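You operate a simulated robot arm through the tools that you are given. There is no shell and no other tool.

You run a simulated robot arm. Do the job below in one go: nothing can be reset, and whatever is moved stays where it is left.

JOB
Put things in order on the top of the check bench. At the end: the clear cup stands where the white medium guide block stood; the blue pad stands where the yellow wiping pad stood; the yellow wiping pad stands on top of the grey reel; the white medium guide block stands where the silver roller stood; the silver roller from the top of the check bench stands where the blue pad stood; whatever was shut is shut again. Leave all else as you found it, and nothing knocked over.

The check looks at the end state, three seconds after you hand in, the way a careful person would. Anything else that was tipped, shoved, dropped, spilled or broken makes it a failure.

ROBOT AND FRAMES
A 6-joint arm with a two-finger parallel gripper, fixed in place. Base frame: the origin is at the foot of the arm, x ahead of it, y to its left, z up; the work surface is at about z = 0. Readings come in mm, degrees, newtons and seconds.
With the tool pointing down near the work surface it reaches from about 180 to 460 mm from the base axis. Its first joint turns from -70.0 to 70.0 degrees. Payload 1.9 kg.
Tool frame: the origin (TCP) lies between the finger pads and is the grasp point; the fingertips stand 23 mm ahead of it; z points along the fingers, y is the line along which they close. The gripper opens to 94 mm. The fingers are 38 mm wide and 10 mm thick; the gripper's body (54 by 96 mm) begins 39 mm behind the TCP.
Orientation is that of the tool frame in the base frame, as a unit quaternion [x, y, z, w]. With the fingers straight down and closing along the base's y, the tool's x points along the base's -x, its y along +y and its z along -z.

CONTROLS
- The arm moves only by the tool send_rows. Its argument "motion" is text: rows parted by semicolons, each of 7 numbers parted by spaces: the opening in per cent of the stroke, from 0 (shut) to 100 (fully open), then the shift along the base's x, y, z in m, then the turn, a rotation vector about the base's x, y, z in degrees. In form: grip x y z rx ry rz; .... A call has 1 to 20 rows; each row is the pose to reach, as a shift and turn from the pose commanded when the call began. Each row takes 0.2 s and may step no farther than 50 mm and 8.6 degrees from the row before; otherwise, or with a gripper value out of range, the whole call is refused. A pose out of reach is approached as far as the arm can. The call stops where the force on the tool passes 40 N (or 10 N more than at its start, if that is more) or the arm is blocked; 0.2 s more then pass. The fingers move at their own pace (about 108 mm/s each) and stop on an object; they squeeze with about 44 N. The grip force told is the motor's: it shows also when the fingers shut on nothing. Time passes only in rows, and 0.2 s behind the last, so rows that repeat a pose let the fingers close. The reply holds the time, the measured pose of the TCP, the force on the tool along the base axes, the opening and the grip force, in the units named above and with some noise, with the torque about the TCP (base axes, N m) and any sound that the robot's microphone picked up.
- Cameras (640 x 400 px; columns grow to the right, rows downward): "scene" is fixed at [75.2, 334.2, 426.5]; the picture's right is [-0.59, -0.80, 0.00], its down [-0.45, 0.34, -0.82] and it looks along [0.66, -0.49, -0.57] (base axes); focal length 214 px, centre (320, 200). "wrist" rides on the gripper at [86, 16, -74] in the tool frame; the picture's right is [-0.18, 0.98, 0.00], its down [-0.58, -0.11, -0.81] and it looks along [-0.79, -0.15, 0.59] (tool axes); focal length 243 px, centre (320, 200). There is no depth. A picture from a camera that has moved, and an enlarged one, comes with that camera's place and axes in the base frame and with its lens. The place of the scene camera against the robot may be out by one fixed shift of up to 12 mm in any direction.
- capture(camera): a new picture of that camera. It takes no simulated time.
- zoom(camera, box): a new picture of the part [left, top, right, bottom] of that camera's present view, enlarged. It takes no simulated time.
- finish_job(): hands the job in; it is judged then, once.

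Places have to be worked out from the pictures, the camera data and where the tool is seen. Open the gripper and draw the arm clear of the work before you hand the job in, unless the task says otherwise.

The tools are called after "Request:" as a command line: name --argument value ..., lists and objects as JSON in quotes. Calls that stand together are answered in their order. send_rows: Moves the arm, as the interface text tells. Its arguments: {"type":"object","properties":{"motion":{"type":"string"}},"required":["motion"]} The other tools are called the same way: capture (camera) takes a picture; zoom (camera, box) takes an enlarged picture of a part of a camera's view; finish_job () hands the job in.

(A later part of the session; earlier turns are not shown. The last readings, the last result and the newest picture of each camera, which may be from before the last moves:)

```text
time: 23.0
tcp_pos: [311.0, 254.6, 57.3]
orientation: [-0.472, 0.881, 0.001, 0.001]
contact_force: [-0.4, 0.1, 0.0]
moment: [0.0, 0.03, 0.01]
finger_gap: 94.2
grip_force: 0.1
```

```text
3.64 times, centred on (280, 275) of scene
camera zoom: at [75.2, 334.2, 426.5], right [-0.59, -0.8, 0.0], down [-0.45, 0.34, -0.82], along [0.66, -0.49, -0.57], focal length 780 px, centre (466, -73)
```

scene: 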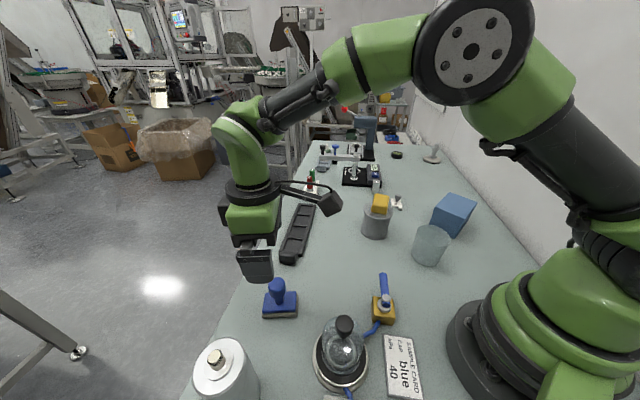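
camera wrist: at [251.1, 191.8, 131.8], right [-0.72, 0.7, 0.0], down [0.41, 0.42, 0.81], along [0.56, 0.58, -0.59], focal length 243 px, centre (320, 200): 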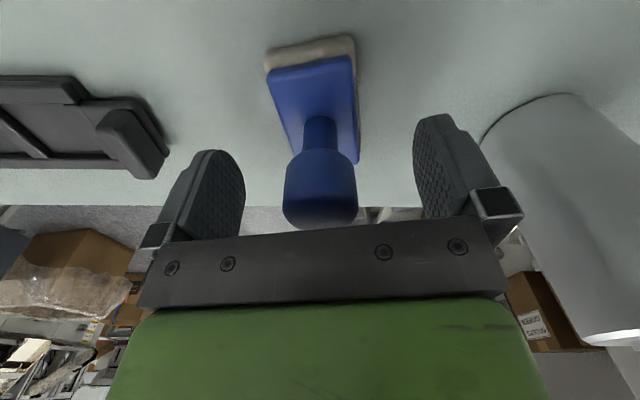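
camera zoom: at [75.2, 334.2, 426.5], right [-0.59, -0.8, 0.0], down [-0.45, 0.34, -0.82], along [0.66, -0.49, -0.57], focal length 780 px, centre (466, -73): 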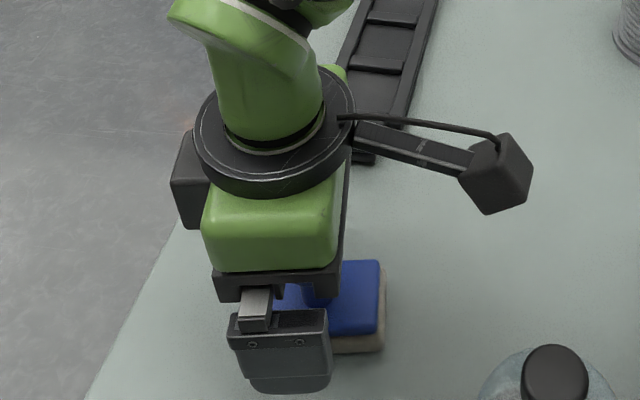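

The knob is between the fingers, centred. I'll close on it.

Request:
send_rows --motion "70 0 0 0 0 0 0; 55 0 0 0 0 0 0; 42 0 0 0 0 0 0; 32 0 0 0 0 0 0; 20 0 0 0 0 0 0; 20 0 0 0 0 0 0"

Request:
capture --camera "wrist"

```text
time: 24.4
tcp_pos: [311.5, 254.9, 58.7]
orientation: [-0.472, 0.881, 0.001, 0.0]
contact_force: [0.1, -0.3, 0.5]
moment: [0.0, -0.02, -0.01]
finger_gap: 29.9
grip_force: 43.8
```

```text
taken
camera wrist: at [251.1, 191.7, 132.0], right [-0.72, 0.7, 0.0], down [0.41, 0.42, 0.81], along [0.56, 0.58, -0.59], focal length 243 px, centre (320, 200)
```

wrist: 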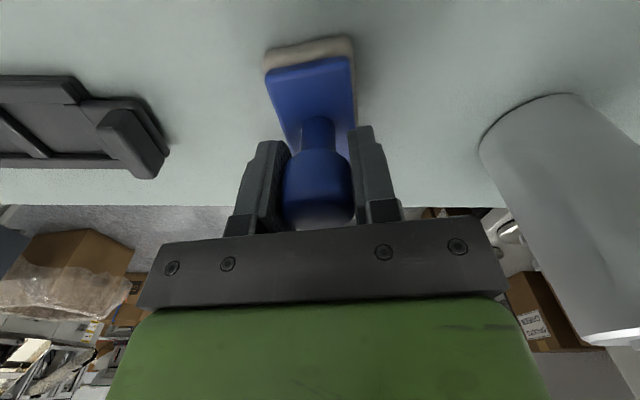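

The knob is held with 44 N at a 30 mm gap. I'll lift 60 mm and carry the blue pad to where the yellow pad stood (325.7, 66.7).

Request:
send_rows --motion "20 0 0 0.015 0 0 0; 20 0 0 0.035 0 0 0; 20 0 0 0.06 0 0 0; 20 0.002 -0.024 0.06 0 0 0; 20 0.004 -0.048 0.06 0 0 0; 20 0.005 -0.072 0.06 0 0 0; 20 0.007 -0.096 0.06 0 0 0; 20 0.009 -0.12 0.06 0 0 0; 20 0.011 -0.144 0.06 0 0 0; 20 0.012 -0.168 0.06 0 0 0; 20 0.0134 -0.1882 0.06 0 0 0; 20 0.0134 -0.1882 0.06 0 0 0"

Request:
capture --camera "wrist"

Request:
zoom --camera "scene" --box '[270, 180, 410, 290]'

```text
time: 27.0
tcp_pos: [323.3, 65.6, 116.8]
orientation: [-0.473, 0.881, 0.001, 0.0]
contact_force: [-0.2, 0.0, -0.5]
moment: [-0.01, 0.04, 0.0]
finger_gap: 30.1
grip_force: 43.6
```

```text
taken
camera wrist: at [264.1, 3.0, 191.7], right [-0.72, 0.7, 0.0], down [0.41, 0.42, 0.81], along [0.56, 0.58, -0.59], focal length 243 px, centre (320, 200)
```

wrist: 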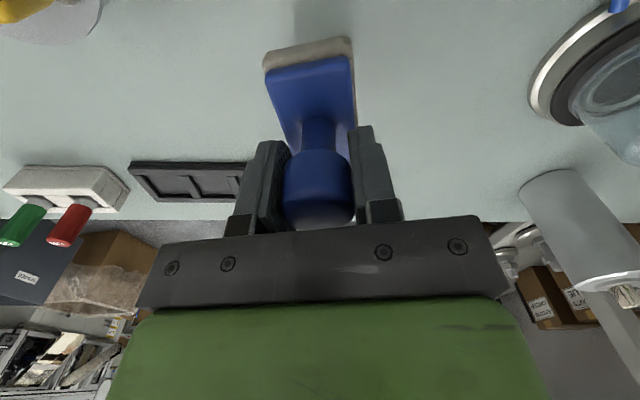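

```text
3.64 times, centred on (340, 235) of scene
camera zoom: at [75.2, 334.1, 426.5], right [-0.59, -0.8, 0.0], down [-0.45, 0.34, -0.82], along [0.66, -0.49, -0.57], focal length 780 px, centre (247, 73)
```

zoom: 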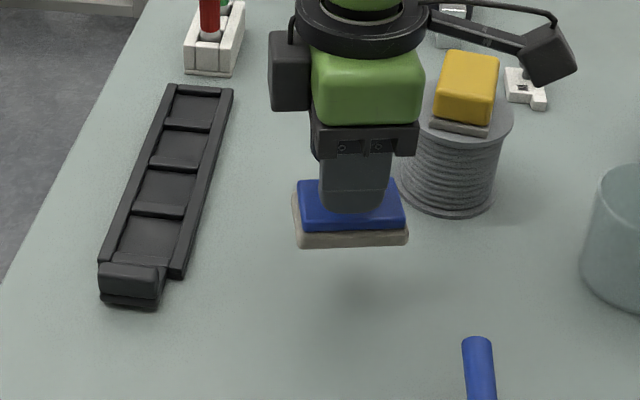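

Now I'll lower the blue pad to near the surface, then finish in fine steps.

Request:
send_rows --motion "20 0 0.0005 -0.02 0 0 0; 20 0 0.0005 -0.04 0 0 0; 20 0 0.0005 -0.052 0 0 0; 20 0 0.0005 -0.057 0 0 0; 20 0 0.0005 -0.058 0 0 0; 20 0 0.0005 -0.059 0 0 0; 20 0 0.0005 -0.06 0 0 0; 20 0 0.0005 -0.06 0 0 0"

```text
time: 28.8
tcp_pos: [324.4, 66.7, 56.5]
orientation: [-0.473, 0.881, 0.001, 0.001]
contact_force: [-0.4, 0.6, 4.2]
moment: [-0.08, 0.0, -0.01]
finger_gap: 30.3
grip_force: 44.2
```

A 4 N upward force shows the pad is resting on the bench. I'll release it and check.

Request:
send_rows --motion "30 0 0 0 0 0 0; 36 0 0 0 0 0 0; 45 0 0 0 0 0 0; 60 0 0 0 0 0 0; 80 0 0 0 0 0 0; 100 0 0 0 0 0 0; 100 0 0 0 0 0 0"

Request:
capture --camera "wrist"

Request:
zoom --camera "scene" --box '[270, 180, 410, 290]'

```text
time: 30.4
tcp_pos: [324.4, 65.0, 57.4]
orientation: [-0.473, 0.881, 0.001, 0.0]
contact_force: [-0.1, -0.3, 0.5]
moment: [-0.02, 0.0, 0.02]
finger_gap: 93.9
grip_force: 0.0
```

```text
taken
camera wrist: at [264.3, 3.8, 131.9], right [-0.72, 0.7, 0.0], down [0.41, 0.42, 0.81], along [0.56, 0.58, -0.59], focal length 243 px, centre (320, 200)
```

wrist: 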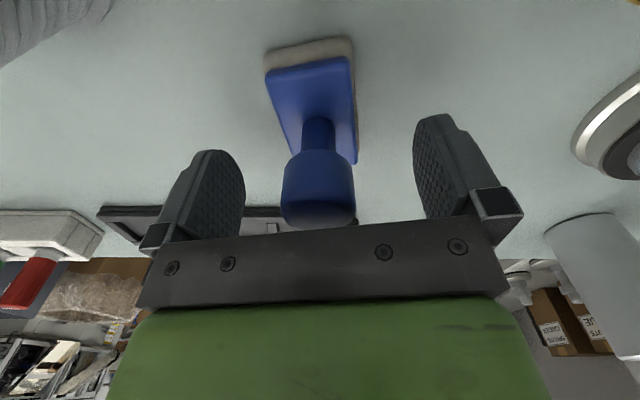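

```text
3.64 times, centred on (340, 235) of scene
camera zoom: at [75.2, 334.2, 426.5], right [-0.59, -0.8, 0.0], down [-0.45, 0.34, -0.82], along [0.66, -0.49, -0.57], focal length 780 px, centre (247, 73)
```

zoom: 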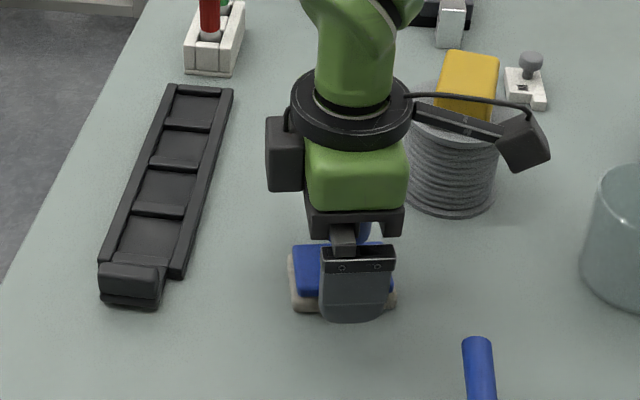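

The blue pad stands at about (325.7, 67). I'll rise and move to a viewing pose for the roller.

Request:
send_rows --motion "100 0 0 0.03 0 0 0; 100 0 0 0.075 0 0 0; 100 0 0 0.12 0 0 0; 100 -0.019 0.03 0.13 0 0 0; 100 -0.038 0.061 0.14 0 0 1; 100 -0.057 0.091 0.15 0 0 1; 100 -0.076 0.122 0.16 0 0 2; 100 -0.095 0.152 0.17 0 0 2; 100 -0.114 0.183 0.18 0 0 3; 100 -0.133 0.213 0.19 0 0 3.6; 100 -0.1514 0.2436 0.202 0 0 3.6; 100 -0.1514 0.2436 0.202 0 0 3.6"

Request:
capture --camera "wrist"

Request:
capture --camera "scene"

Request:
zoom --camera "wrist" --box '[240, 0, 400, 150]'

```text
time: 33.0
tcp_pos: [171.3, 312.3, 257.9]
orientation: [-0.501, 0.866, 0.001, -0.001]
contact_force: [0.0, 0.0, -0.6]
moment: [-0.03, 0.01, -0.01]
finger_gap: 94.0
grip_force: 0.0
```

```text
taken
camera wrist: at [116.6, 244.6, 332.4], right [-0.76, 0.65, 0.0], down [0.39, 0.45, 0.81], along [0.52, 0.61, -0.59], focal length 243 px, centre (320, 200)
```

wrist: 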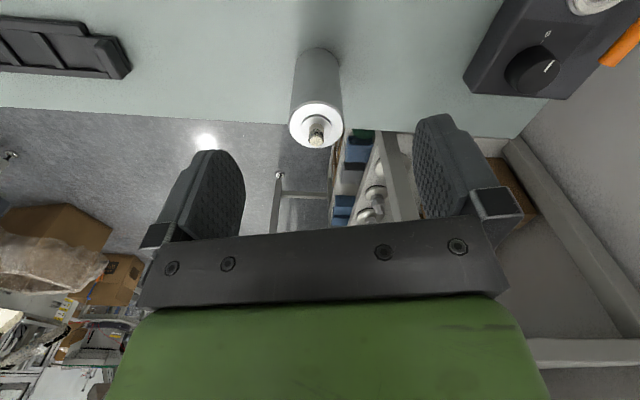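

```text
taken
```

scene: 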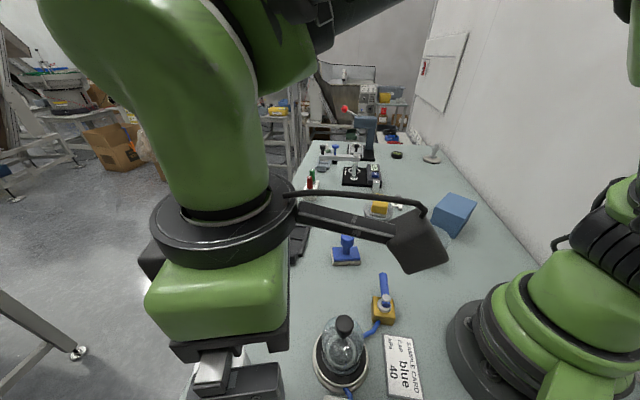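

```text
2.67 times, centred on (320, 75) of wrist
camera zoom: at [116.6, 244.6, 332.4], right [-0.76, 0.65, 0.0], down [0.39, 0.45, 0.81], along [0.52, 0.61, -0.59], focal length 647 px, centre (320, 533)
```

zoom: 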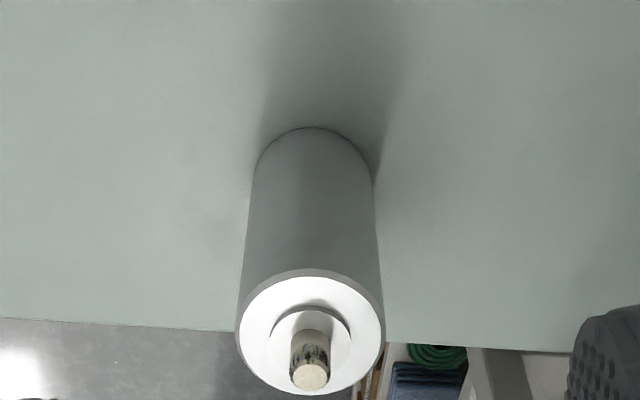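

The roller foot centre is at about (224, 365), 60 mm across, face at z ≈ 115 and axle tip near z ≈ 142. I'll hover above it at z = 200 and verify alignment.

Request:
send_rows --motion "100 0.01 0.011 -0.005 0 0 0; 100 0.02 0.022 -0.01 0 0 0; 100 0.03 0.033 -0.015 0 0 0; 100 0.04 0.044 -0.02 0 0 0; 100 0.05 0.0542 -0.03 0 0 0; 100 0.05 0.0542 -0.045 0 0 0; 100 0.05 0.0542 -0.058 0 0 0; 100 0.05 0.0542 -0.058 0 0 0"

Request:
capture --camera "wrist"

Request:
capture --camera "scene"

```text
time: 34.8
tcp_pos: [221.9, 364.3, 201.9]
orientation: [-0.5, 0.866, 0.0, 0.0]
contact_force: [-0.7, 0.0, 0.5]
moment: [-0.03, 0.02, 0.03]
finger_gap: 94.1
grip_force: 0.0
```

```text
taken
camera wrist: at [167.3, 298.2, 275.8], right [-0.76, 0.65, 0.0], down [0.39, 0.45, 0.81], along [0.52, 0.61, -0.59], focal length 243 px, centre (320, 200)
```

wrist: 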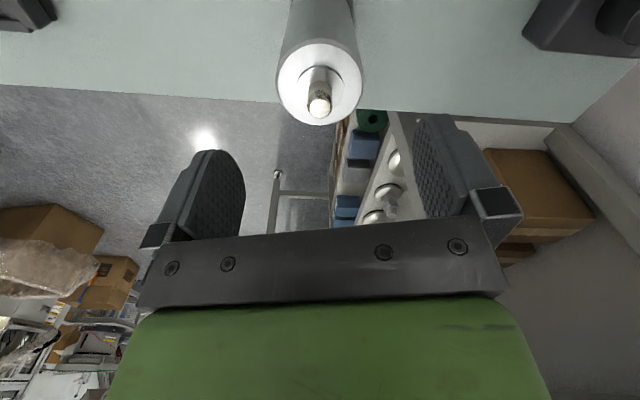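

```text
taken
```

scene: 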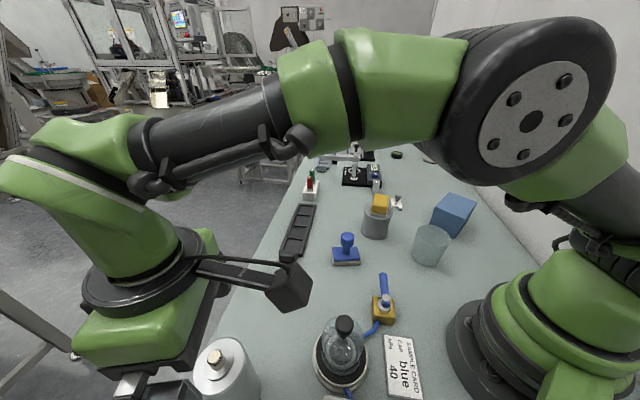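

Aligned within a millimetre or so. I'll descend so the fingers straddle the roller's upper body, stopping at TCP z ≈ 111 to clear the axle.

Request:
send_rows --motion "100 0 0 -0.02 0 0 0; 100 0 0 -0.04 0 0 0; 100 0 0 -0.06 0 0 0; 100 0 0 -0.075 0 0 0; 100 0 0 -0.085 0 0 0; 100 0 0 -0.091 0 0 0; 100 0 0 -0.091 0 0 0"

Request:
capture --camera "wrist"

Request:
zoom --camera "scene" --box '[80, 260, 300, 400]'

```text
time: 36.4
tcp_pos: [222.8, 364.2, 110.0]
orientation: [-0.5, 0.866, 0.0, -0.001]
contact_force: [-0.2, -0.8, 0.7]
moment: [0.0, 0.03, 0.02]
finger_gap: 94.3
grip_force: 0.1
```

```text
taken
camera wrist: at [167.4, 297.6, 184.8], right [-0.76, 0.65, 0.0], down [0.39, 0.45, 0.81], along [0.52, 0.61, -0.59], focal length 243 px, centre (320, 200)
```

wrist: 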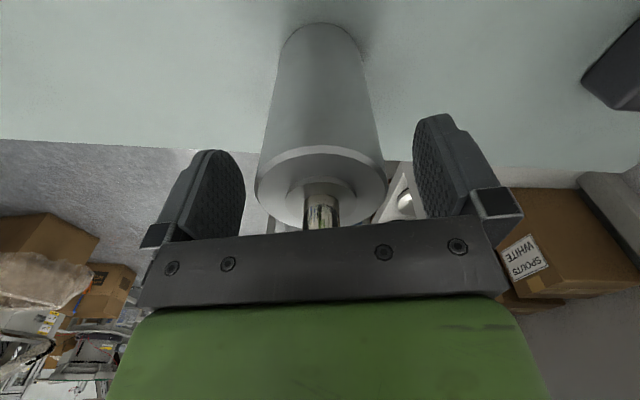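

```text
2.86 times, centred on (190, 330) of scene
camera zoom: at [75.2, 334.2, 426.5], right [-0.59, -0.8, 0.0], down [-0.45, 0.34, -0.82], along [0.66, -0.49, -0.57], focal length 613 px, centre (691, -171)
```

zoom: 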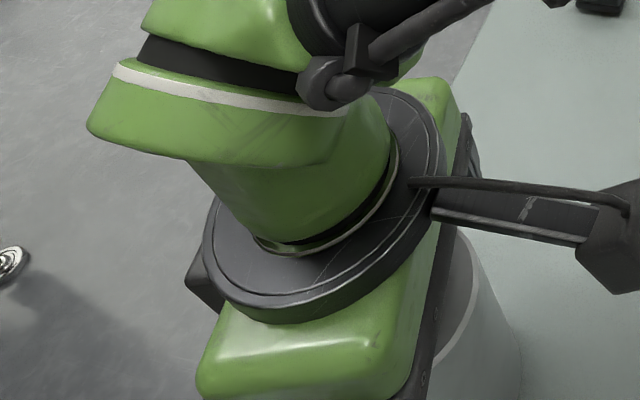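

The roller is centred between the fingers at (224.5, 364.8). I'll close on it.

Request:
send_rows --motion "80 0 0 0 0 0 0; 72 0 0 0 0 0 0; 66 0 0 0 0 0 0; 60 0 0 0 0 0 0; 50 0 0 0 0 0 0; 50 0 0 0 0 0 0"

Request:
capture --camera "wrist"

```text
time: 37.8
tcp_pos: [223.7, 364.3, 110.7]
orientation: [-0.5, 0.866, 0.001, 0.0]
contact_force: [-1.4, 0.7, 2.0]
moment: [-0.01, 0.04, -0.04]
finger_gap: 59.0
grip_force: 44.1
```

```text
taken
camera wrist: at [167.4, 297.7, 185.0], right [-0.76, 0.65, 0.0], down [0.39, 0.45, 0.81], along [0.52, 0.61, -0.59], focal length 243 px, centre (320, 200)
```

wrist: 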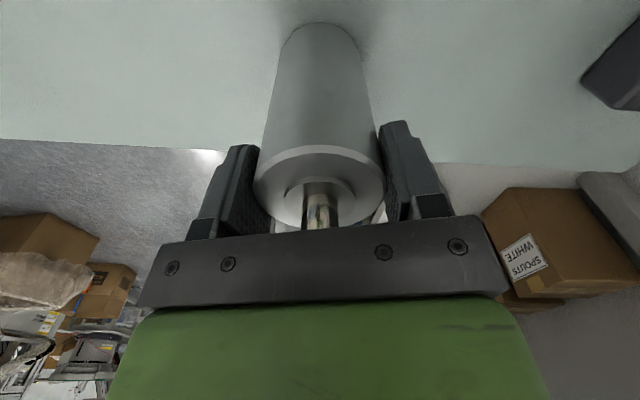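

Gripped at 59 mm with 44 N. I'll lift slowly by 15 mm and check for weight and slip.

Request:
send_rows --motion "50 0 0 0.003 0 0 0; 50 0 0 0.006 0 0 0; 50 0 0 0.01 0 0 0; 50 0 0 0.015 0 0 0; 50 0 0 0.015 0 0 0; 50 0 0 0.015 0 0 0"

Request:
capture --camera "wrist"

```text
time: 39.2
tcp_pos: [223.6, 363.9, 126.0]
orientation: [-0.5, 0.866, 0.002, 0.001]
contact_force: [0.5, 0.2, -3.3]
moment: [-0.04, 0.0, -0.01]
finger_gap: 59.0
grip_force: 44.0
```

```text
taken
camera wrist: at [167.2, 297.8, 200.0], right [-0.76, 0.65, 0.0], down [0.39, 0.45, 0.81], along [0.52, 0.61, -0.59], focal length 243 px, centre (320, 200)
```

wrist: 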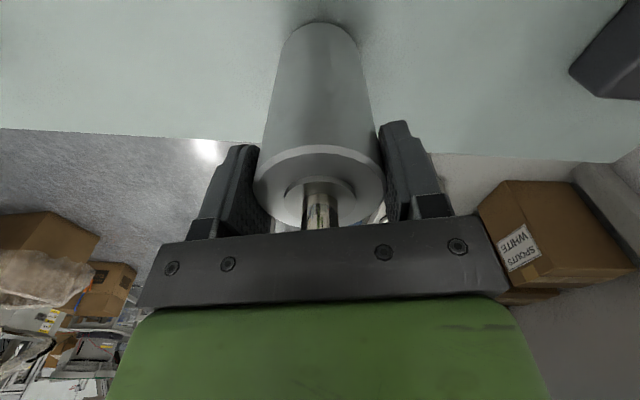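

Weight is about 3 N with no slip. I'll lift further and carry the roller to where the blue pad stood (312.2, 254.8).

Request:
send_rows --motion "50 0 0 0.015 0 0 0; 50 0 0 0.03 0 0 0; 50 0 0 0.045 0 0 0; 50 0.0125 -0.0157 0.045 0 0 0; 50 0.025 -0.0314 0.045 0 0 0; 50 0.0376 -0.0471 0.045 0 0 0; 50 0.0501 -0.0629 0.045 0 0 0; 50 0.0626 -0.0786 0.045 0 0 0; 50 0.0752 -0.0943 0.045 0 0 0; 50 0.0877 -0.11 0.045 0 0 0; 50 0.0877 -0.11 0.045 0 0 0; 50 0.0877 -0.11 0.045 0 0 0"

Request:
capture --camera "wrist"

Request:
capture --camera "scene"

```text
time: 41.8
tcp_pos: [310.6, 254.6, 170.7]
orientation: [-0.5, 0.866, 0.001, 0.0]
contact_force: [0.2, 0.7, -3.7]
moment: [-0.01, 0.0, -0.02]
finger_gap: 58.7
grip_force: 43.7
```

```text
taken
camera wrist: at [255.1, 187.9, 245.2], right [-0.76, 0.65, 0.0], down [0.39, 0.45, 0.81], along [0.52, 0.61, -0.59], focal length 243 px, centre (320, 200)
```

wrist: 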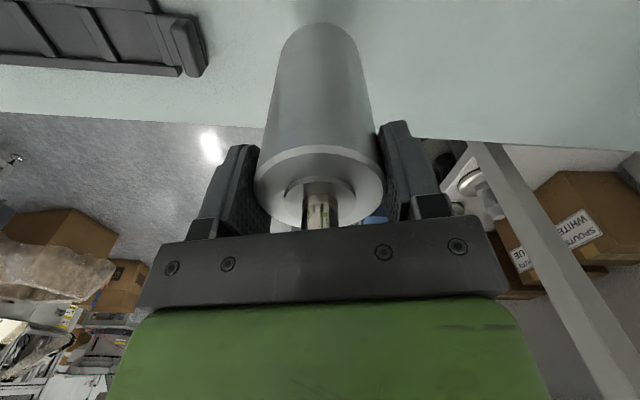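

```text
taken
```

scene: 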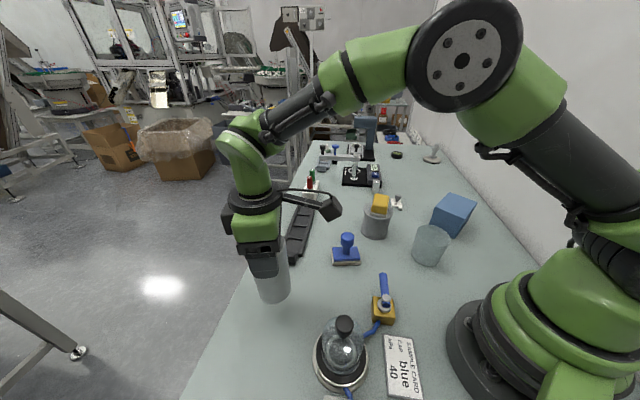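

Now lowering the roller to the bench, with fine steps at the end.

Request:
send_rows --motion "50 0 0 -0.02 0 0 0; 50 0 0 -0.04 0 0 0; 50 0 0 -0.052 0 0 0; 50 0 0 -0.056 0 0 0; 50 0 0 -0.058 0 0 0; 50 0 0 -0.059 0 0 0; 50 0 0 -0.06 0 0 0; 50 0 0 -0.06 0 0 0"

```text
time: 43.6
tcp_pos: [309.9, 254.4, 111.0]
orientation: [-0.501, 0.866, 0.001, 0.0]
contact_force: [0.3, 0.1, -4.0]
moment: [-0.02, 0.02, -0.02]
finger_gap: 58.8
grip_force: 44.2
```

The tool still carries the roller's weight (-4 N), so it's a hair above the bench. I'll go down in 0.5 mm steps.

Request:
send_rows --motion "50 0 0 -0.0005 0 0 0; 50 0 0 -0.001 0 0 0; 50 0 0 -0.001 0 0 0"

```text
time: 44.4
tcp_pos: [311.1, 254.4, 111.3]
orientation: [-0.5, 0.866, 0.001, 0.001]
contact_force: [-6.3, -5.1, 20.7]
moment: [-0.84, 0.22, -0.25]
finger_gap: 58.8
grip_force: 43.7
```

It's firmly on the bench now (20 N). I'll ease back half a millimetre to lessen the preload before releasing.

Request:
send_rows --motion "50 0 0 0.0004 0 0 0; 50 0 0 0.0004 0 0 0"

```text
time: 45.0
tcp_pos: [310.1, 255.6, 110.5]
orientation: [-0.501, 0.866, 0.001, 0.0]
contact_force: [-5.1, -1.5, 17.1]
moment: [-0.2, -0.01, -0.15]
finger_gap: 58.8
grip_force: 43.6
```

Request:
send_rows --motion "50 0 0 0.0004 0 0 0; 50 0 0 0.0004 0 0 0; 50 0 0 0.0004 0 0 0"

```text
time: 45.8
tcp_pos: [310.8, 255.2, 110.5]
orientation: [-0.501, 0.866, 0.001, 0.0]
contact_force: [1.0, 1.6, 2.1]
moment: [0.26, -0.26, 0.02]
finger_gap: 58.9
grip_force: 43.6
```

The preload is down to about 2 N. I'll release slowly and look.

Request:
send_rows --motion "60 0 0 0 0 0 0; 64 0 0 0 0 0 0; 68 0 0 0 0 0 0; 78 0 0 0 0 0 0; 90 0 0 0 0 0 0; 100 0 0 0 0 0 0; 100 0 0 0 0 0 0"

Request:
capture --camera "wrist"

Request:
zoom --camera "scene" --box '[200, 220, 360, 330]'

```text
time: 47.4
tcp_pos: [311.6, 255.1, 110.3]
orientation: [-0.5, 0.866, 0.002, 0.001]
contact_force: [-0.1, -0.1, 0.8]
moment: [0.0, 0.0, 0.01]
finger_gap: 94.1
grip_force: 0.2
```

```text
taken
camera wrist: at [255.1, 188.1, 184.8], right [-0.76, 0.65, 0.0], down [0.39, 0.45, 0.81], along [0.52, 0.61, -0.59], focal length 243 px, centre (320, 200)
```

wrist: 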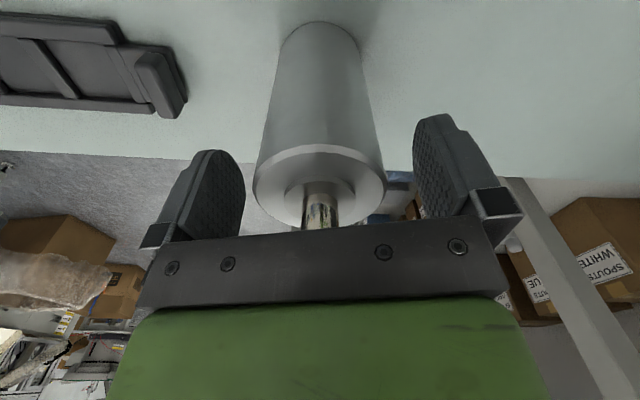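

```text
3.64 times, centred on (280, 275) of scene
camera zoom: at [75.2, 334.2, 426.5], right [-0.59, -0.8, 0.0], down [-0.45, 0.34, -0.82], along [0.66, -0.49, -0.57], focal length 780 px, centre (466, -73)
```

zoom: 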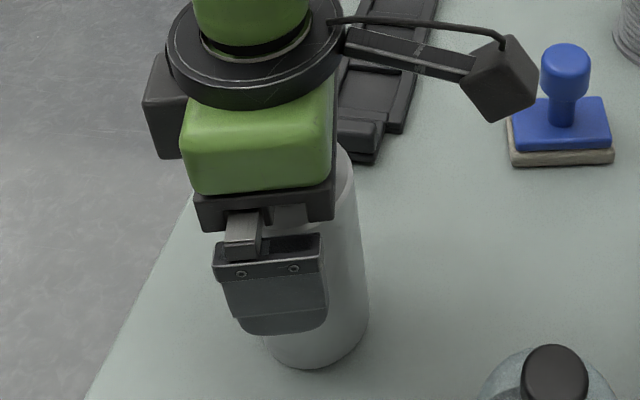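

The roller stands upright at (312, 255). I'll rise clear of the axle and travel to a viewing pose for the M block.

Request:
send_rows --motion "100 0 0 0.03 0 0 0; 100 0 0 0.075 0 0 0; 100 0 0 0.12 0 0 0; 100 0.002 -0.033 0.12 0 0 -8.3; 100 0.005 -0.065 0.12 0 0 -16.6; 100 0.007 -0.098 0.12 0 0 -24.8; 100 0.009 -0.131 0.12 0 0 -33.1; 100 0.012 -0.164 0.12 0 0 -41.4; 100 0.014 -0.196 0.12 0 0 -49.7; 100 0.016 -0.229 0.12 0 0 -57.9; 100 0.019 -0.262 0.12 0 0 -66.2; 100 0.021 -0.295 0.12 0 0 -74.5; 100 0.023 -0.327 0.12 0 0 -82.8; 100 0.026 -0.36 0.12 0 0 -91; 100 0.028 -0.393 0.12 0 0 -99.3; 100 0.0303 -0.4256 0.12 0 0 -107.6; 100 0.0303 -0.4256 0.12 0 0 -107.6; 100 0.0303 -0.4256 0.12 0 0 -107.6"

Request:
capture --camera "wrist"

Request:
capture --camera "scene"

Request:
zoom --camera "wrist" --box '[260, 40, 380, 140]'

```text
time: 51.2
tcp_pos: [341.8, -171.9, 230.9]
orientation: [0.404, 0.915, 0.0, 0.002]
contact_force: [-0.8, 0.2, -0.6]
moment: [0.02, 0.01, 0.03]
finger_gap: 94.0
grip_force: 0.1
```

```text
taken
camera wrist: at [297.1, -96.5, 304.7], right [0.85, 0.53, 0.0], down [0.31, -0.5, 0.81], along [0.43, -0.69, -0.59], focal length 243 px, centre (320, 200)
```

wrist: 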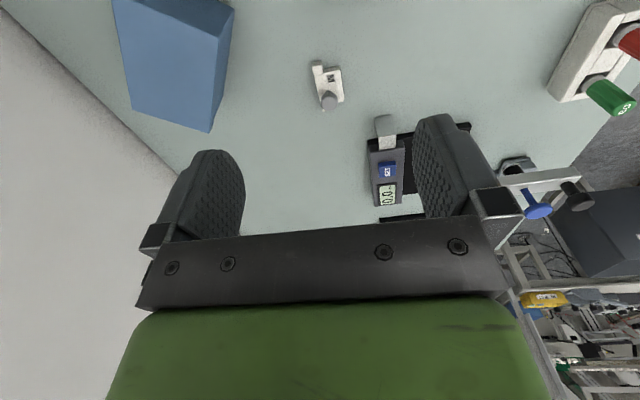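

```text
taken
```

scene: 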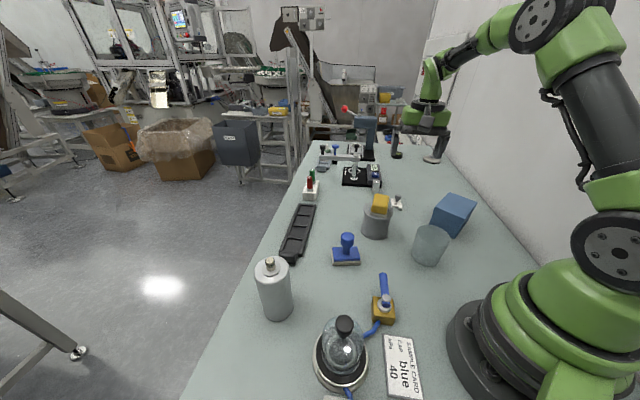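

```text
4.00 times, centred on (320, 90) of wrist
camera zoom: at [297.1, -96.5, 304.7], right [0.85, 0.53, 0.0], down [0.31, -0.5, 0.81], along [0.43, -0.69, -0.59], focal length 970 px, centre (320, 640)
```

zoom: 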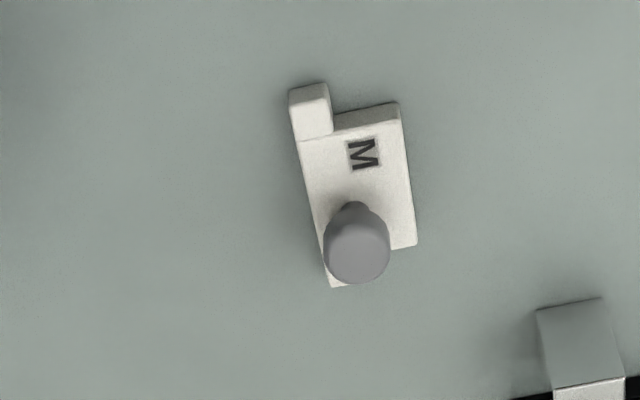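

All earlier placements look right in the scene view. The M block's centre is at about (394, -229), and I'll grip its body sides around (391.5, -226.5); first I hover at z = 90.

Request:
send_rows --motion "100 0.008 -0.009 -0.02 0 0 0; 100 0.016 -0.018 -0.04 0 0 0; 90 0.024 -0.028 -0.06 0 0 0; 80 0.033 -0.037 -0.08 0 0 0.4; 75 0.041 -0.046 -0.1 0 0 0.6; 75 0.049 -0.0555 -0.12 0 0 0.6; 75 0.049 -0.0555 -0.14 0 0 0.6; 75 0.049 -0.0555 -0.14 0 0 0.6"

Request:
capture --camera "wrist"

Request:
zoom --camera "wrist" --box '[250, 20, 400, 140]'

Request:
zoom --camera "scene" --box '[340, 120, 480, 250]'

```text
time: 53.0
tcp_pos: [389.5, -226.5, 90.0]
orientation: [0.399, 0.917, 0.0, 0.002]
contact_force: [-0.4, 0.7, -0.5]
moment: [0.02, -0.01, -0.02]
finger_gap: 70.4
grip_force: 0.0
```

```text
taken
camera wrist: at [343.7, -151.2, 164.1], right [0.84, 0.54, 0.0], down [0.32, -0.5, 0.81], along [0.43, -0.68, -0.59], focal length 243 px, centre (320, 200)
```

wrist: 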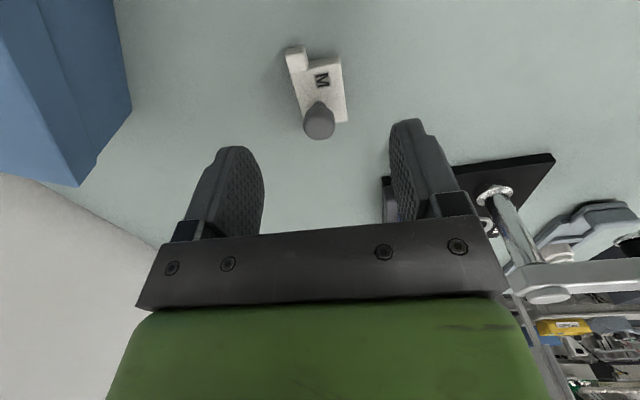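

```text
3.33 times, centred on (325, 80) of wrist
camera zoom: at [343.7, -151.2, 164.1], right [0.84, 0.54, 0.0], down [0.32, -0.5, 0.81], along [0.43, -0.68, -0.59], focal length 809 px, centre (303, 600)
```

zoom: 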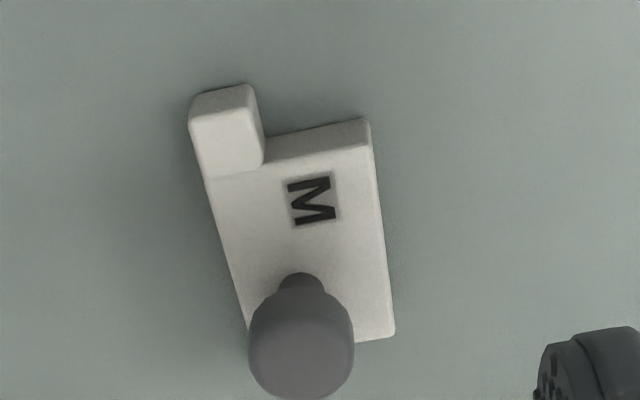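

```text
3.08 times, centred on (410, 185) of scene
camera zoom: at [75.2, 334.2, 426.5], right [-0.59, -0.8, 0.0], down [-0.45, 0.34, -0.82], along [0.66, -0.49, -0.57], focal length 660 px, centre (43, 246)
```

zoom: 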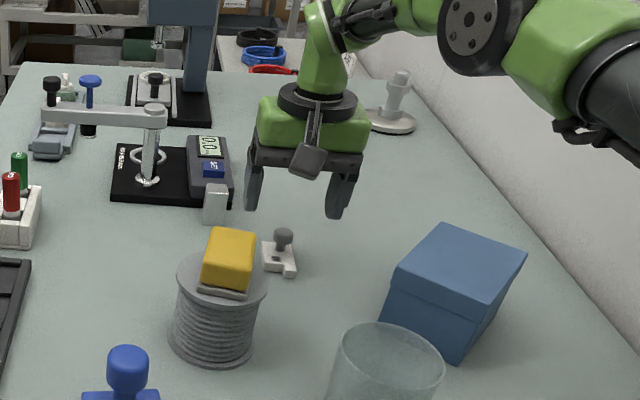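

The TCP sits within about a millimetre of the block's mid-line (block centre ≈ (392, -228)). I'll descend to fingertip height about 3 mm above the bench.

Request:
send_rows --motion "75 0 0 -0.02 0 0 0; 75 0 0 -0.04 0 0 0; 75 0 0 -0.052 0 0 0; 75 0 0 -0.06 0 0 0; 75 0 0 -0.064 0 0 0; 75 0 0 -0.064 0 0 0"

Request:
capture --camera "wrist"

Request:
zoom --camera "scene" --box '[360, 150, 460, 240]'

```text
time: 54.4
tcp_pos: [390.5, -226.7, 26.6]
orientation: [0.398, 0.917, 0.001, 0.001]
contact_force: [0.0, -0.3, 0.4]
moment: [0.03, 0.0, 0.0]
finger_gap: 70.4
grip_force: 0.0
```

```text
taken
camera wrist: at [344.2, -151.7, 100.7], right [0.84, 0.54, 0.0], down [0.32, -0.5, 0.81], along [0.43, -0.68, -0.59], focal length 243 px, centre (320, 200)
```

wrist: 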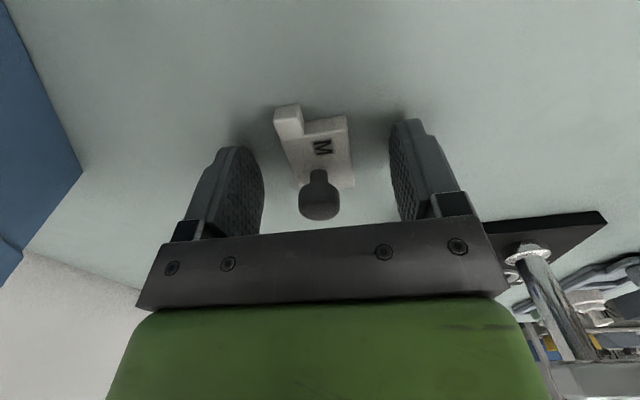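

```text
4.44 times, centred on (410, 195) of scene
camera zoom: at [75.2, 334.2, 426.5], right [-0.59, -0.8, 0.0], down [-0.45, 0.34, -0.82], along [0.66, -0.49, -0.57], focal length 953 px, centre (-80, 222)
```

zoom: 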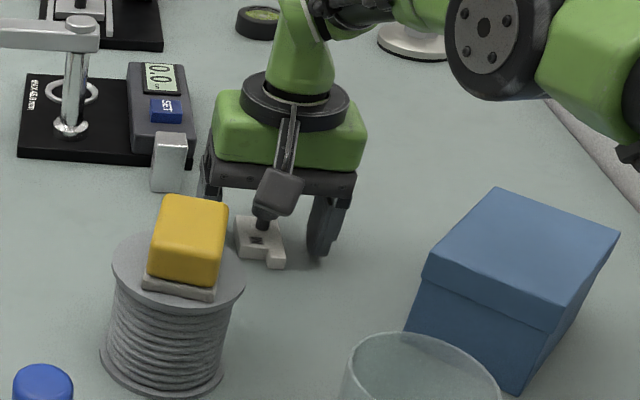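

Fingers straddle the block body. Closing now.

Request:
send_rows --motion "60 0 0 0 0 0 0; 48 0 0 0 0 0 0; 40 0 0 0 0 0 0; 34 0 0 0 0 0 0; 20 0 0 0 0 0 0; 20 0 0 0 0 0 0"

Request:
capture --camera "wrist"

```text
time: 55.8
tcp_pos: [390.2, -227.0, 25.9]
orientation: [0.398, 0.917, 0.001, 0.001]
contact_force: [0.4, -0.2, -0.5]
moment: [-0.03, 0.03, 0.04]
finger_gap: 30.9
grip_force: 44.6
```

```text
taken
camera wrist: at [344.2, -151.6, 100.9], right [0.84, 0.54, 0.0], down [0.32, -0.5, 0.81], along [0.43, -0.68, -0.59], focal length 243 px, centre (320, 200)
```

wrist: 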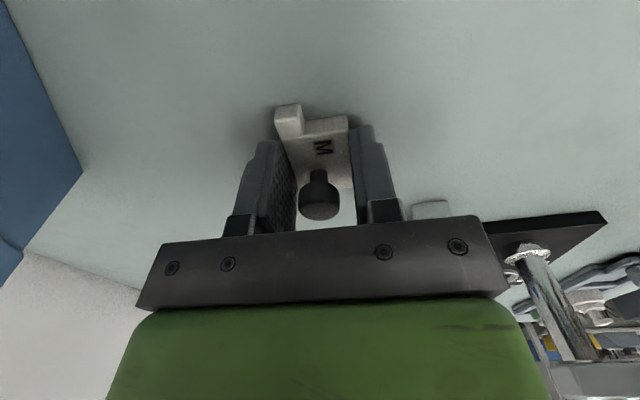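

The block is gripped at 30.9 mm. I'll lift it straight up and check the grip.

Request:
send_rows --motion "20 0 0 0.005 0 0 0; 20 0 0 0.015 0 0 0; 20 0 0 0.035 0 0 0; 20 0 0 0.06 0 0 0; 20 0 0 0.08 0 0 0; 20 0 0 0.08 0 0 0"

Request:
capture --camera "wrist"

Request:
zoom --camera "scene" --box '[340, 120, 480, 250]'

```text
time: 57.2
tcp_pos: [389.8, -226.2, 105.8]
orientation: [0.399, 0.917, 0.001, 0.0]
contact_force: [-0.7, 0.1, 0.2]
moment: [-0.02, -0.01, 0.02]
finger_gap: 30.9
grip_force: 44.0
```

```text
taken
camera wrist: at [343.6, -151.6, 180.7], right [0.84, 0.54, 0.0], down [0.32, -0.5, 0.81], along [0.43, -0.68, -0.59], focal length 243 px, centre (320, 200)
```

wrist: 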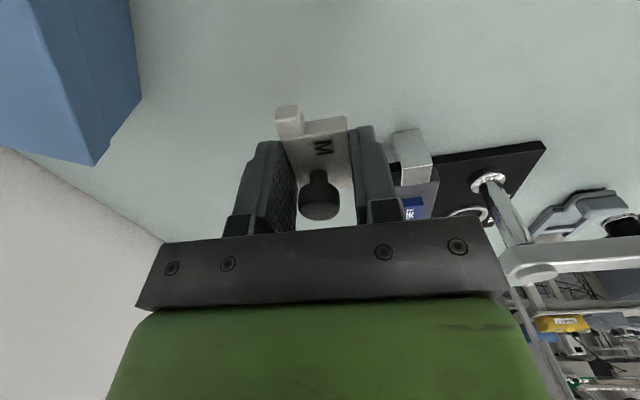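

```text
3.08 times, centred on (410, 185) of scene
camera zoom: at [75.2, 334.2, 426.5], right [-0.59, -0.8, 0.0], down [-0.45, 0.34, -0.82], along [0.66, -0.49, -0.57], focal length 660 px, centre (43, 246)
```

zoom: 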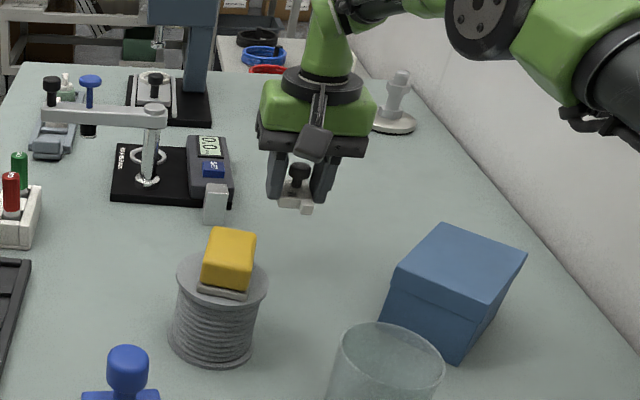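

Block held firmly. I'll carry it high over everything towards the roller's old place, in two legs.

Request:
send_rows --motion "20 -0.003 0.01 0.04 0 0 5; 20 -0.008 0.028 0.075 0 0 10; 20 -0.0143 0.05 0.105 0 0 15; 20 -0.0214 0.075 0.105 0 0 19.5; 20 -0.0285 0.1 0.105 0 0 24; 20 -0.0357 0.125 0.105 0 0 28.5; 20 -0.0428 0.15 0.105 0 0 33; 20 -0.05 0.175 0.105 0 0 37.5; 20 -0.0571 0.2 0.105 0 0 42; 20 -0.0643 0.225 0.105 0 0 46.5; 20 -0.0714 0.25 0.105 0 0 51; 20 -0.0785 0.275 0.105 0 0 55; 20 -0.0785 0.275 0.105 0 0 55"

Request:
send_rows --motion "20 -0.0075 0.0262 0 0 0 4.5; 20 -0.015 0.0525 0 0 0 9; 20 -0.0225 0.0787 0 0 0 13.5; 20 -0.03 0.1049 0 0 0 18; 20 -0.0375 0.1312 0 0 0 22.5; 20 -0.045 0.1574 0 0 0 27; 20 -0.0525 0.1836 0 0 0 31.5; 20 -0.06 0.2099 0 0 0 36; 20 -0.0675 0.2361 0 0 0 40.5; 20 -0.075 0.2623 0 0 0 45; 20 -0.0825 0.2886 0 0 0 49; 20 -0.0898 0.3148 0 0 0 52; 20 -0.0898 0.3148 0 0 0 52; 20 -0.0898 0.3148 0 0 0 52"

Request:
capture --camera "wrist"

Request:
capture --camera "scene"

```text
time: 60.0
tcp_pos: [311.7, 48.9, 210.3]
orientation: [-0.071, 0.997, 0.001, 0.001]
contact_force: [-0.1, -0.1, 0.1]
moment: [-0.03, -0.01, 0.0]
finger_gap: 30.8
grip_force: 44.0
```

```text
time: 63.0
tcp_pos: [221.6, 364.0, 210.7]
orientation: [-0.501, 0.865, 0.001, 0.0]
contact_force: [0.1, 0.6, -0.1]
moment: [0.03, 0.01, 0.01]
finger_gap: 30.7
grip_force: 44.4
```

```text
taken
camera wrist: at [165.9, 296.6, 286.1], right [-0.76, 0.65, 0.0], down [0.39, 0.45, 0.81], along [0.52, 0.61, -0.59], focal length 243 px, centre (320, 200)
```

wrist: 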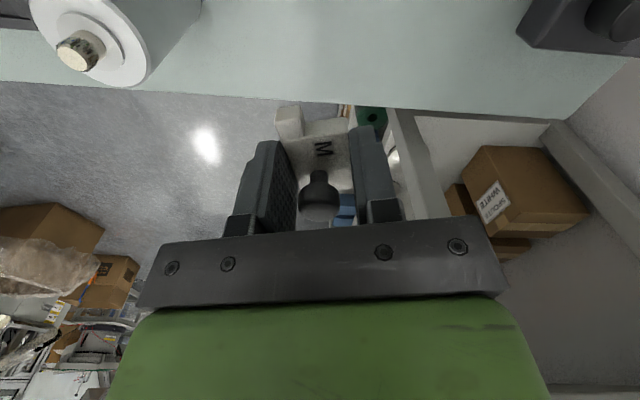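

```text
taken
```

scene: 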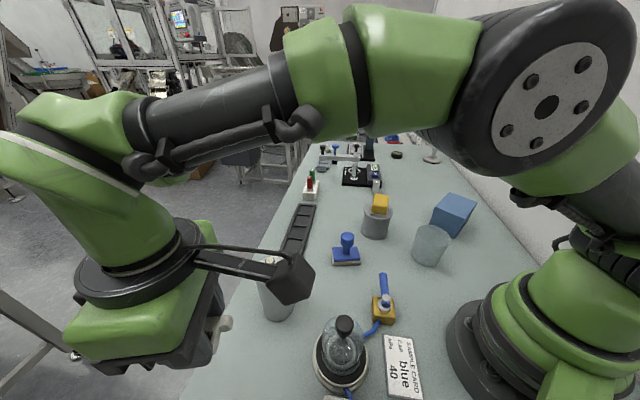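

The block is above (223, 363). I'll lower it to the bench, finishing in small steps.

Request:
send_rows --motion "20 0 -0.0005 -0.03 0 0 0; 20 0 -0.0005 -0.06 0 0 0; 20 0 -0.0005 -0.09 0 0 0; 20 0 -0.0005 -0.12 0 0 0; 20 0 -0.0005 -0.145 0 0 0; 20 0 -0.0005 -0.165 0 0 0; 20 0 -0.0005 -0.176 0 0 0; 20 0 -0.0005 -0.181 0 0 0; 20 0 -0.0005 -0.181 0 0 0"

Request:
capture --camera "wrist"

```text
time: 65.0
tcp_pos: [221.5, 362.5, 30.0]
orientation: [-0.5, 0.866, 0.001, 0.0]
contact_force: [-0.7, 0.7, -1.3]
moment: [0.03, -0.01, -0.02]
finger_gap: 31.0
grip_force: 43.7
```

```text
taken
camera wrist: at [165.5, 296.8, 104.7], right [-0.76, 0.65, 0.0], down [0.39, 0.45, 0.81], along [0.52, 0.61, -0.59], focal length 243 px, centre (320, 200)
```

wrist: 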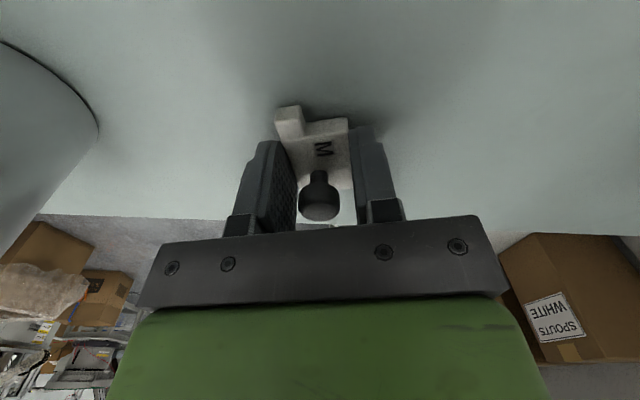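

About 4 mm above the bench. I'll go down in 1 mm steps.

Request:
send_rows --motion "20 0.0005 0 -0.001 0 0 0; 20 0.0005 0 -0.002 0 0 0; 20 0.0005 0 -0.003 0 0 0; 20 0.0005 0 -0.0035 0 0 0; 20 0.0005 0 -0.0035 0 0 0"

```text
time: 66.2
tcp_pos: [221.2, 362.8, 26.7]
orientation: [-0.5, 0.866, 0.001, 0.001]
contact_force: [-0.9, -0.8, 0.1]
moment: [0.0, -0.01, -0.01]
finger_gap: 30.9
grip_force: 43.9
```

Request:
send_rows --motion "20 0 0 -0.0005 0 0 0; 20 0 0 -0.0005 0 0 0; 20 0 0 -0.001 0 0 0; 20 0 0 -0.001 0 0 0"

```text
time: 67.2
tcp_pos: [222.0, 363.8, 26.5]
orientation: [-0.5, 0.866, 0.001, -0.001]
contact_force: [0.1, -1.2, 5.8]
moment: [-0.07, -0.1, 0.0]
finger_gap: 30.9
grip_force: 43.9
```

Contact is confirmed at about 6 N. I'll release the block gently.

Request:
send_rows --motion "30 0 0 0 0 0 0; 36 0 0 0 0 0 0; 42 0 0 0 0 0 0; 52 0 0 0 0 0 0; 65 0 0 0 0 0 0; 75 0 0 0 0 0 0; 75 0 0 0 0 0 0"

Request:
capture --camera "wrist"

Request:
zoom --camera "wrist" --box '[240, 80, 400, 230]'

```text
time: 68.8
tcp_pos: [223.1, 362.7, 24.6]
orientation: [-0.499, 0.867, 0.001, 0.0]
contact_force: [-0.1, 0.4, 0.3]
moment: [0.0, 0.0, 0.01]
finger_gap: 70.2
grip_force: 0.0
```

```text
taken
camera wrist: at [166.3, 296.4, 100.5], right [-0.76, 0.65, 0.0], down [0.39, 0.45, 0.81], along [0.52, 0.61, -0.59], focal length 243 px, centre (320, 200)
```

wrist: 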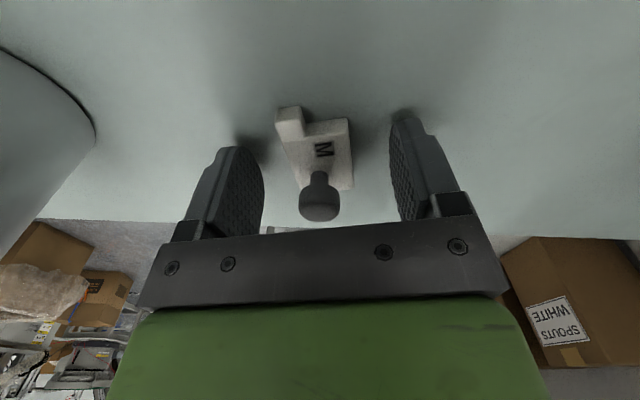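

```text
2.67 times, centred on (320, 155) of wrist
camera zoom: at [166.3, 296.4, 100.5], right [-0.76, 0.65, 0.0], down [0.39, 0.45, 0.81], along [0.52, 0.61, -0.59], focal length 647 px, centre (320, 320)
```

zoom: 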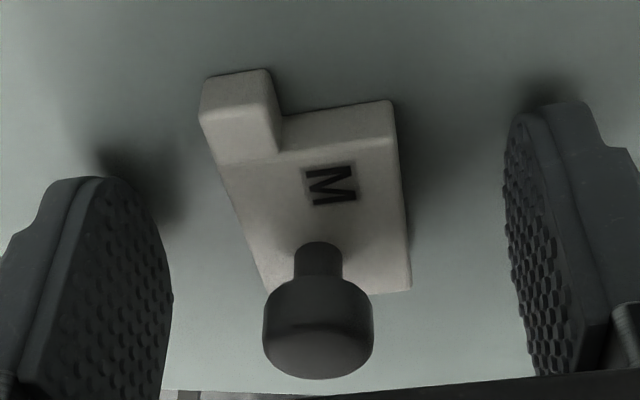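

The block stands with its centre at about (224, 365), exactly where the roller was. I'll rise and travel to hover above the cup with yaw -47°.

Request:
send_rows --motion "75 0 0 0.03 0 0 0; 85 0 0 0.075 0 0 0; 100 0 0 0.12 0 0 0; 100 0 0 0.165 0 0 0; 100 -0.001 -0.033 0.169 0 0 -7.6; 100 -0.002 -0.066 0.169 0 0 -15.3; 100 -0.003 -0.099 0.169 0 0 -22.9; 100 -0.004 -0.132 0.169 0 0 -30.6; 100 -0.005 -0.165 0.169 0 0 -38.2; 100 -0.006 -0.197 0.169 0 0 -45.9; 100 -0.007 -0.23 0.169 0 0 -53.5; 100 -0.008 -0.263 0.169 0 0 -61.1; 100 -0.009 -0.296 0.169 0 0 -68.8; 100 -0.01 -0.329 0.169 0 0 -76.4; 100 -0.011 -0.362 0.169 0 0 -84.1; 100 -0.012 -0.395 0.169 0 0 -91.7; 100 -0.013 -0.428 0.169 0 0 -99.4; 100 -0.0145 -0.4608 0.169 0 0 -107; 100 -0.0145 -0.4608 0.169 0 0 -107; 100 -0.0145 -0.4608 0.169 0 0 -107"

Request:
capture --camera "wrist"

Request:
capture --camera "scene"

Request:
zoom --camera "wrist" --box '[240, 0, 400, 120]'

```text
time: 73.0
tcp_pos: [207.1, -98.8, 196.1]
orientation: [0.398, 0.917, 0.001, 0.001]
contact_force: [0.2, 0.0, -0.6]
moment: [-0.02, -0.04, 0.01]
finger_gap: 93.8
grip_force: 0.0
```

```text
taken
camera wrist: at [162.1, -23.3, 269.6], right [0.84, 0.54, 0.0], down [0.32, -0.5, 0.81], along [0.43, -0.68, -0.59], focal length 243 px, centre (320, 200)
```

wrist: 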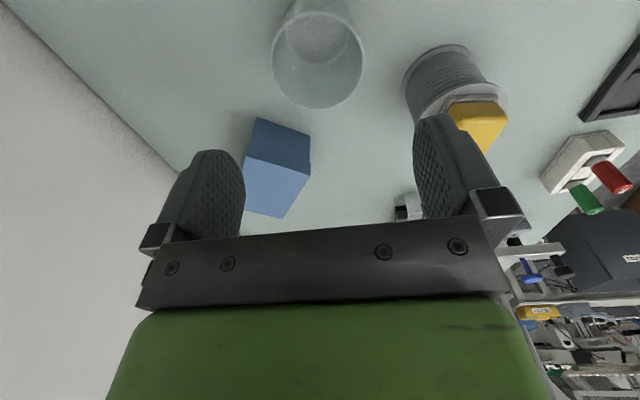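

```text
taken
```

scene: 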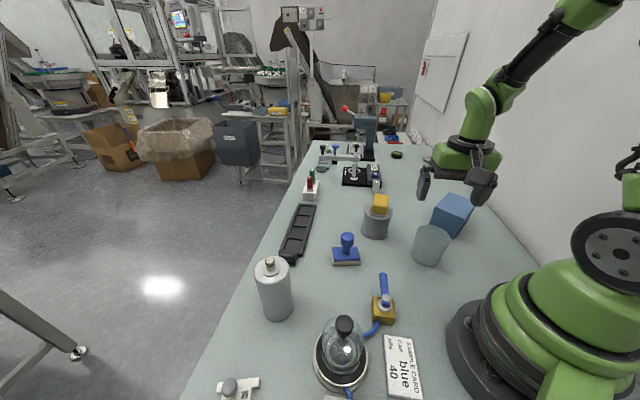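

```text
3.33 times, centred on (320, 60) of wrist
camera zoom: at [162.1, -23.3, 269.6], right [0.84, 0.54, 0.0], down [0.32, -0.5, 0.81], along [0.43, -0.68, -0.59], focal length 809 px, centre (320, 667)
```

zoom: 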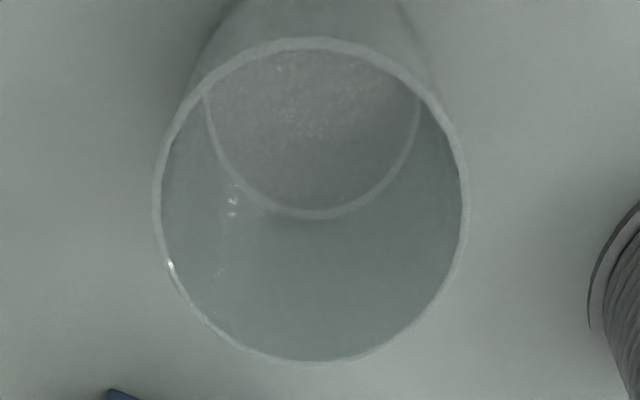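

The cup centre is at about (209.4, -101), rim about 72 mm across at z ≈ 76. I'll correct the position by 4 mm and descend around it to TCP z ≈ 68.

Request:
send_rows --motion "100 0.0003 -0.0035 0 0 0 0; 100 0.0003 -0.0035 -0.03 0 0 0; 100 0.0003 -0.0035 -0.06 0 0 0; 100 0.0003 -0.0035 -0.07 0 0 0; 100 0.0003 -0.0035 -0.07 0 0 0"

Request:
capture --camera "wrist"

Request:
zoom --camera "scene" --box '[380, 140, 500, 280]'

```text
time: 74.2
tcp_pos: [206.6, -102.3, 124.4]
orientation: [0.399, 0.917, 0.001, 0.001]
contact_force: [0.3, -0.2, 0.1]
moment: [-0.03, 0.01, -0.03]
finger_gap: 93.9
grip_force: 0.1
```

```text
taken
camera wrist: at [161.9, -27.0, 198.9], right [0.84, 0.54, 0.0], down [0.32, -0.5, 0.81], along [0.43, -0.68, -0.59], focal length 243 px, centre (320, 200)
```

wrist: 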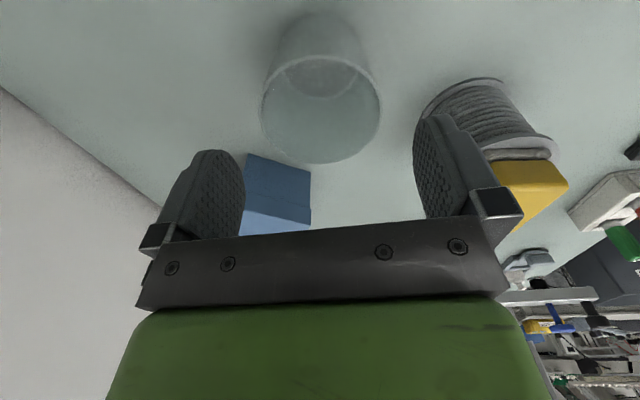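

```text
2.86 times, centred on (440, 210) of scene
camera zoom: at [75.2, 334.2, 426.5], right [-0.59, -0.8, 0.0], down [-0.45, 0.34, -0.82], along [0.66, -0.49, -0.57], focal length 613 px, centre (-23, 171)
```

zoom: 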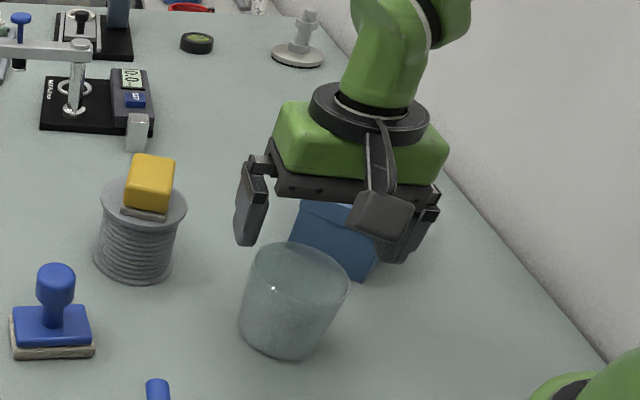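

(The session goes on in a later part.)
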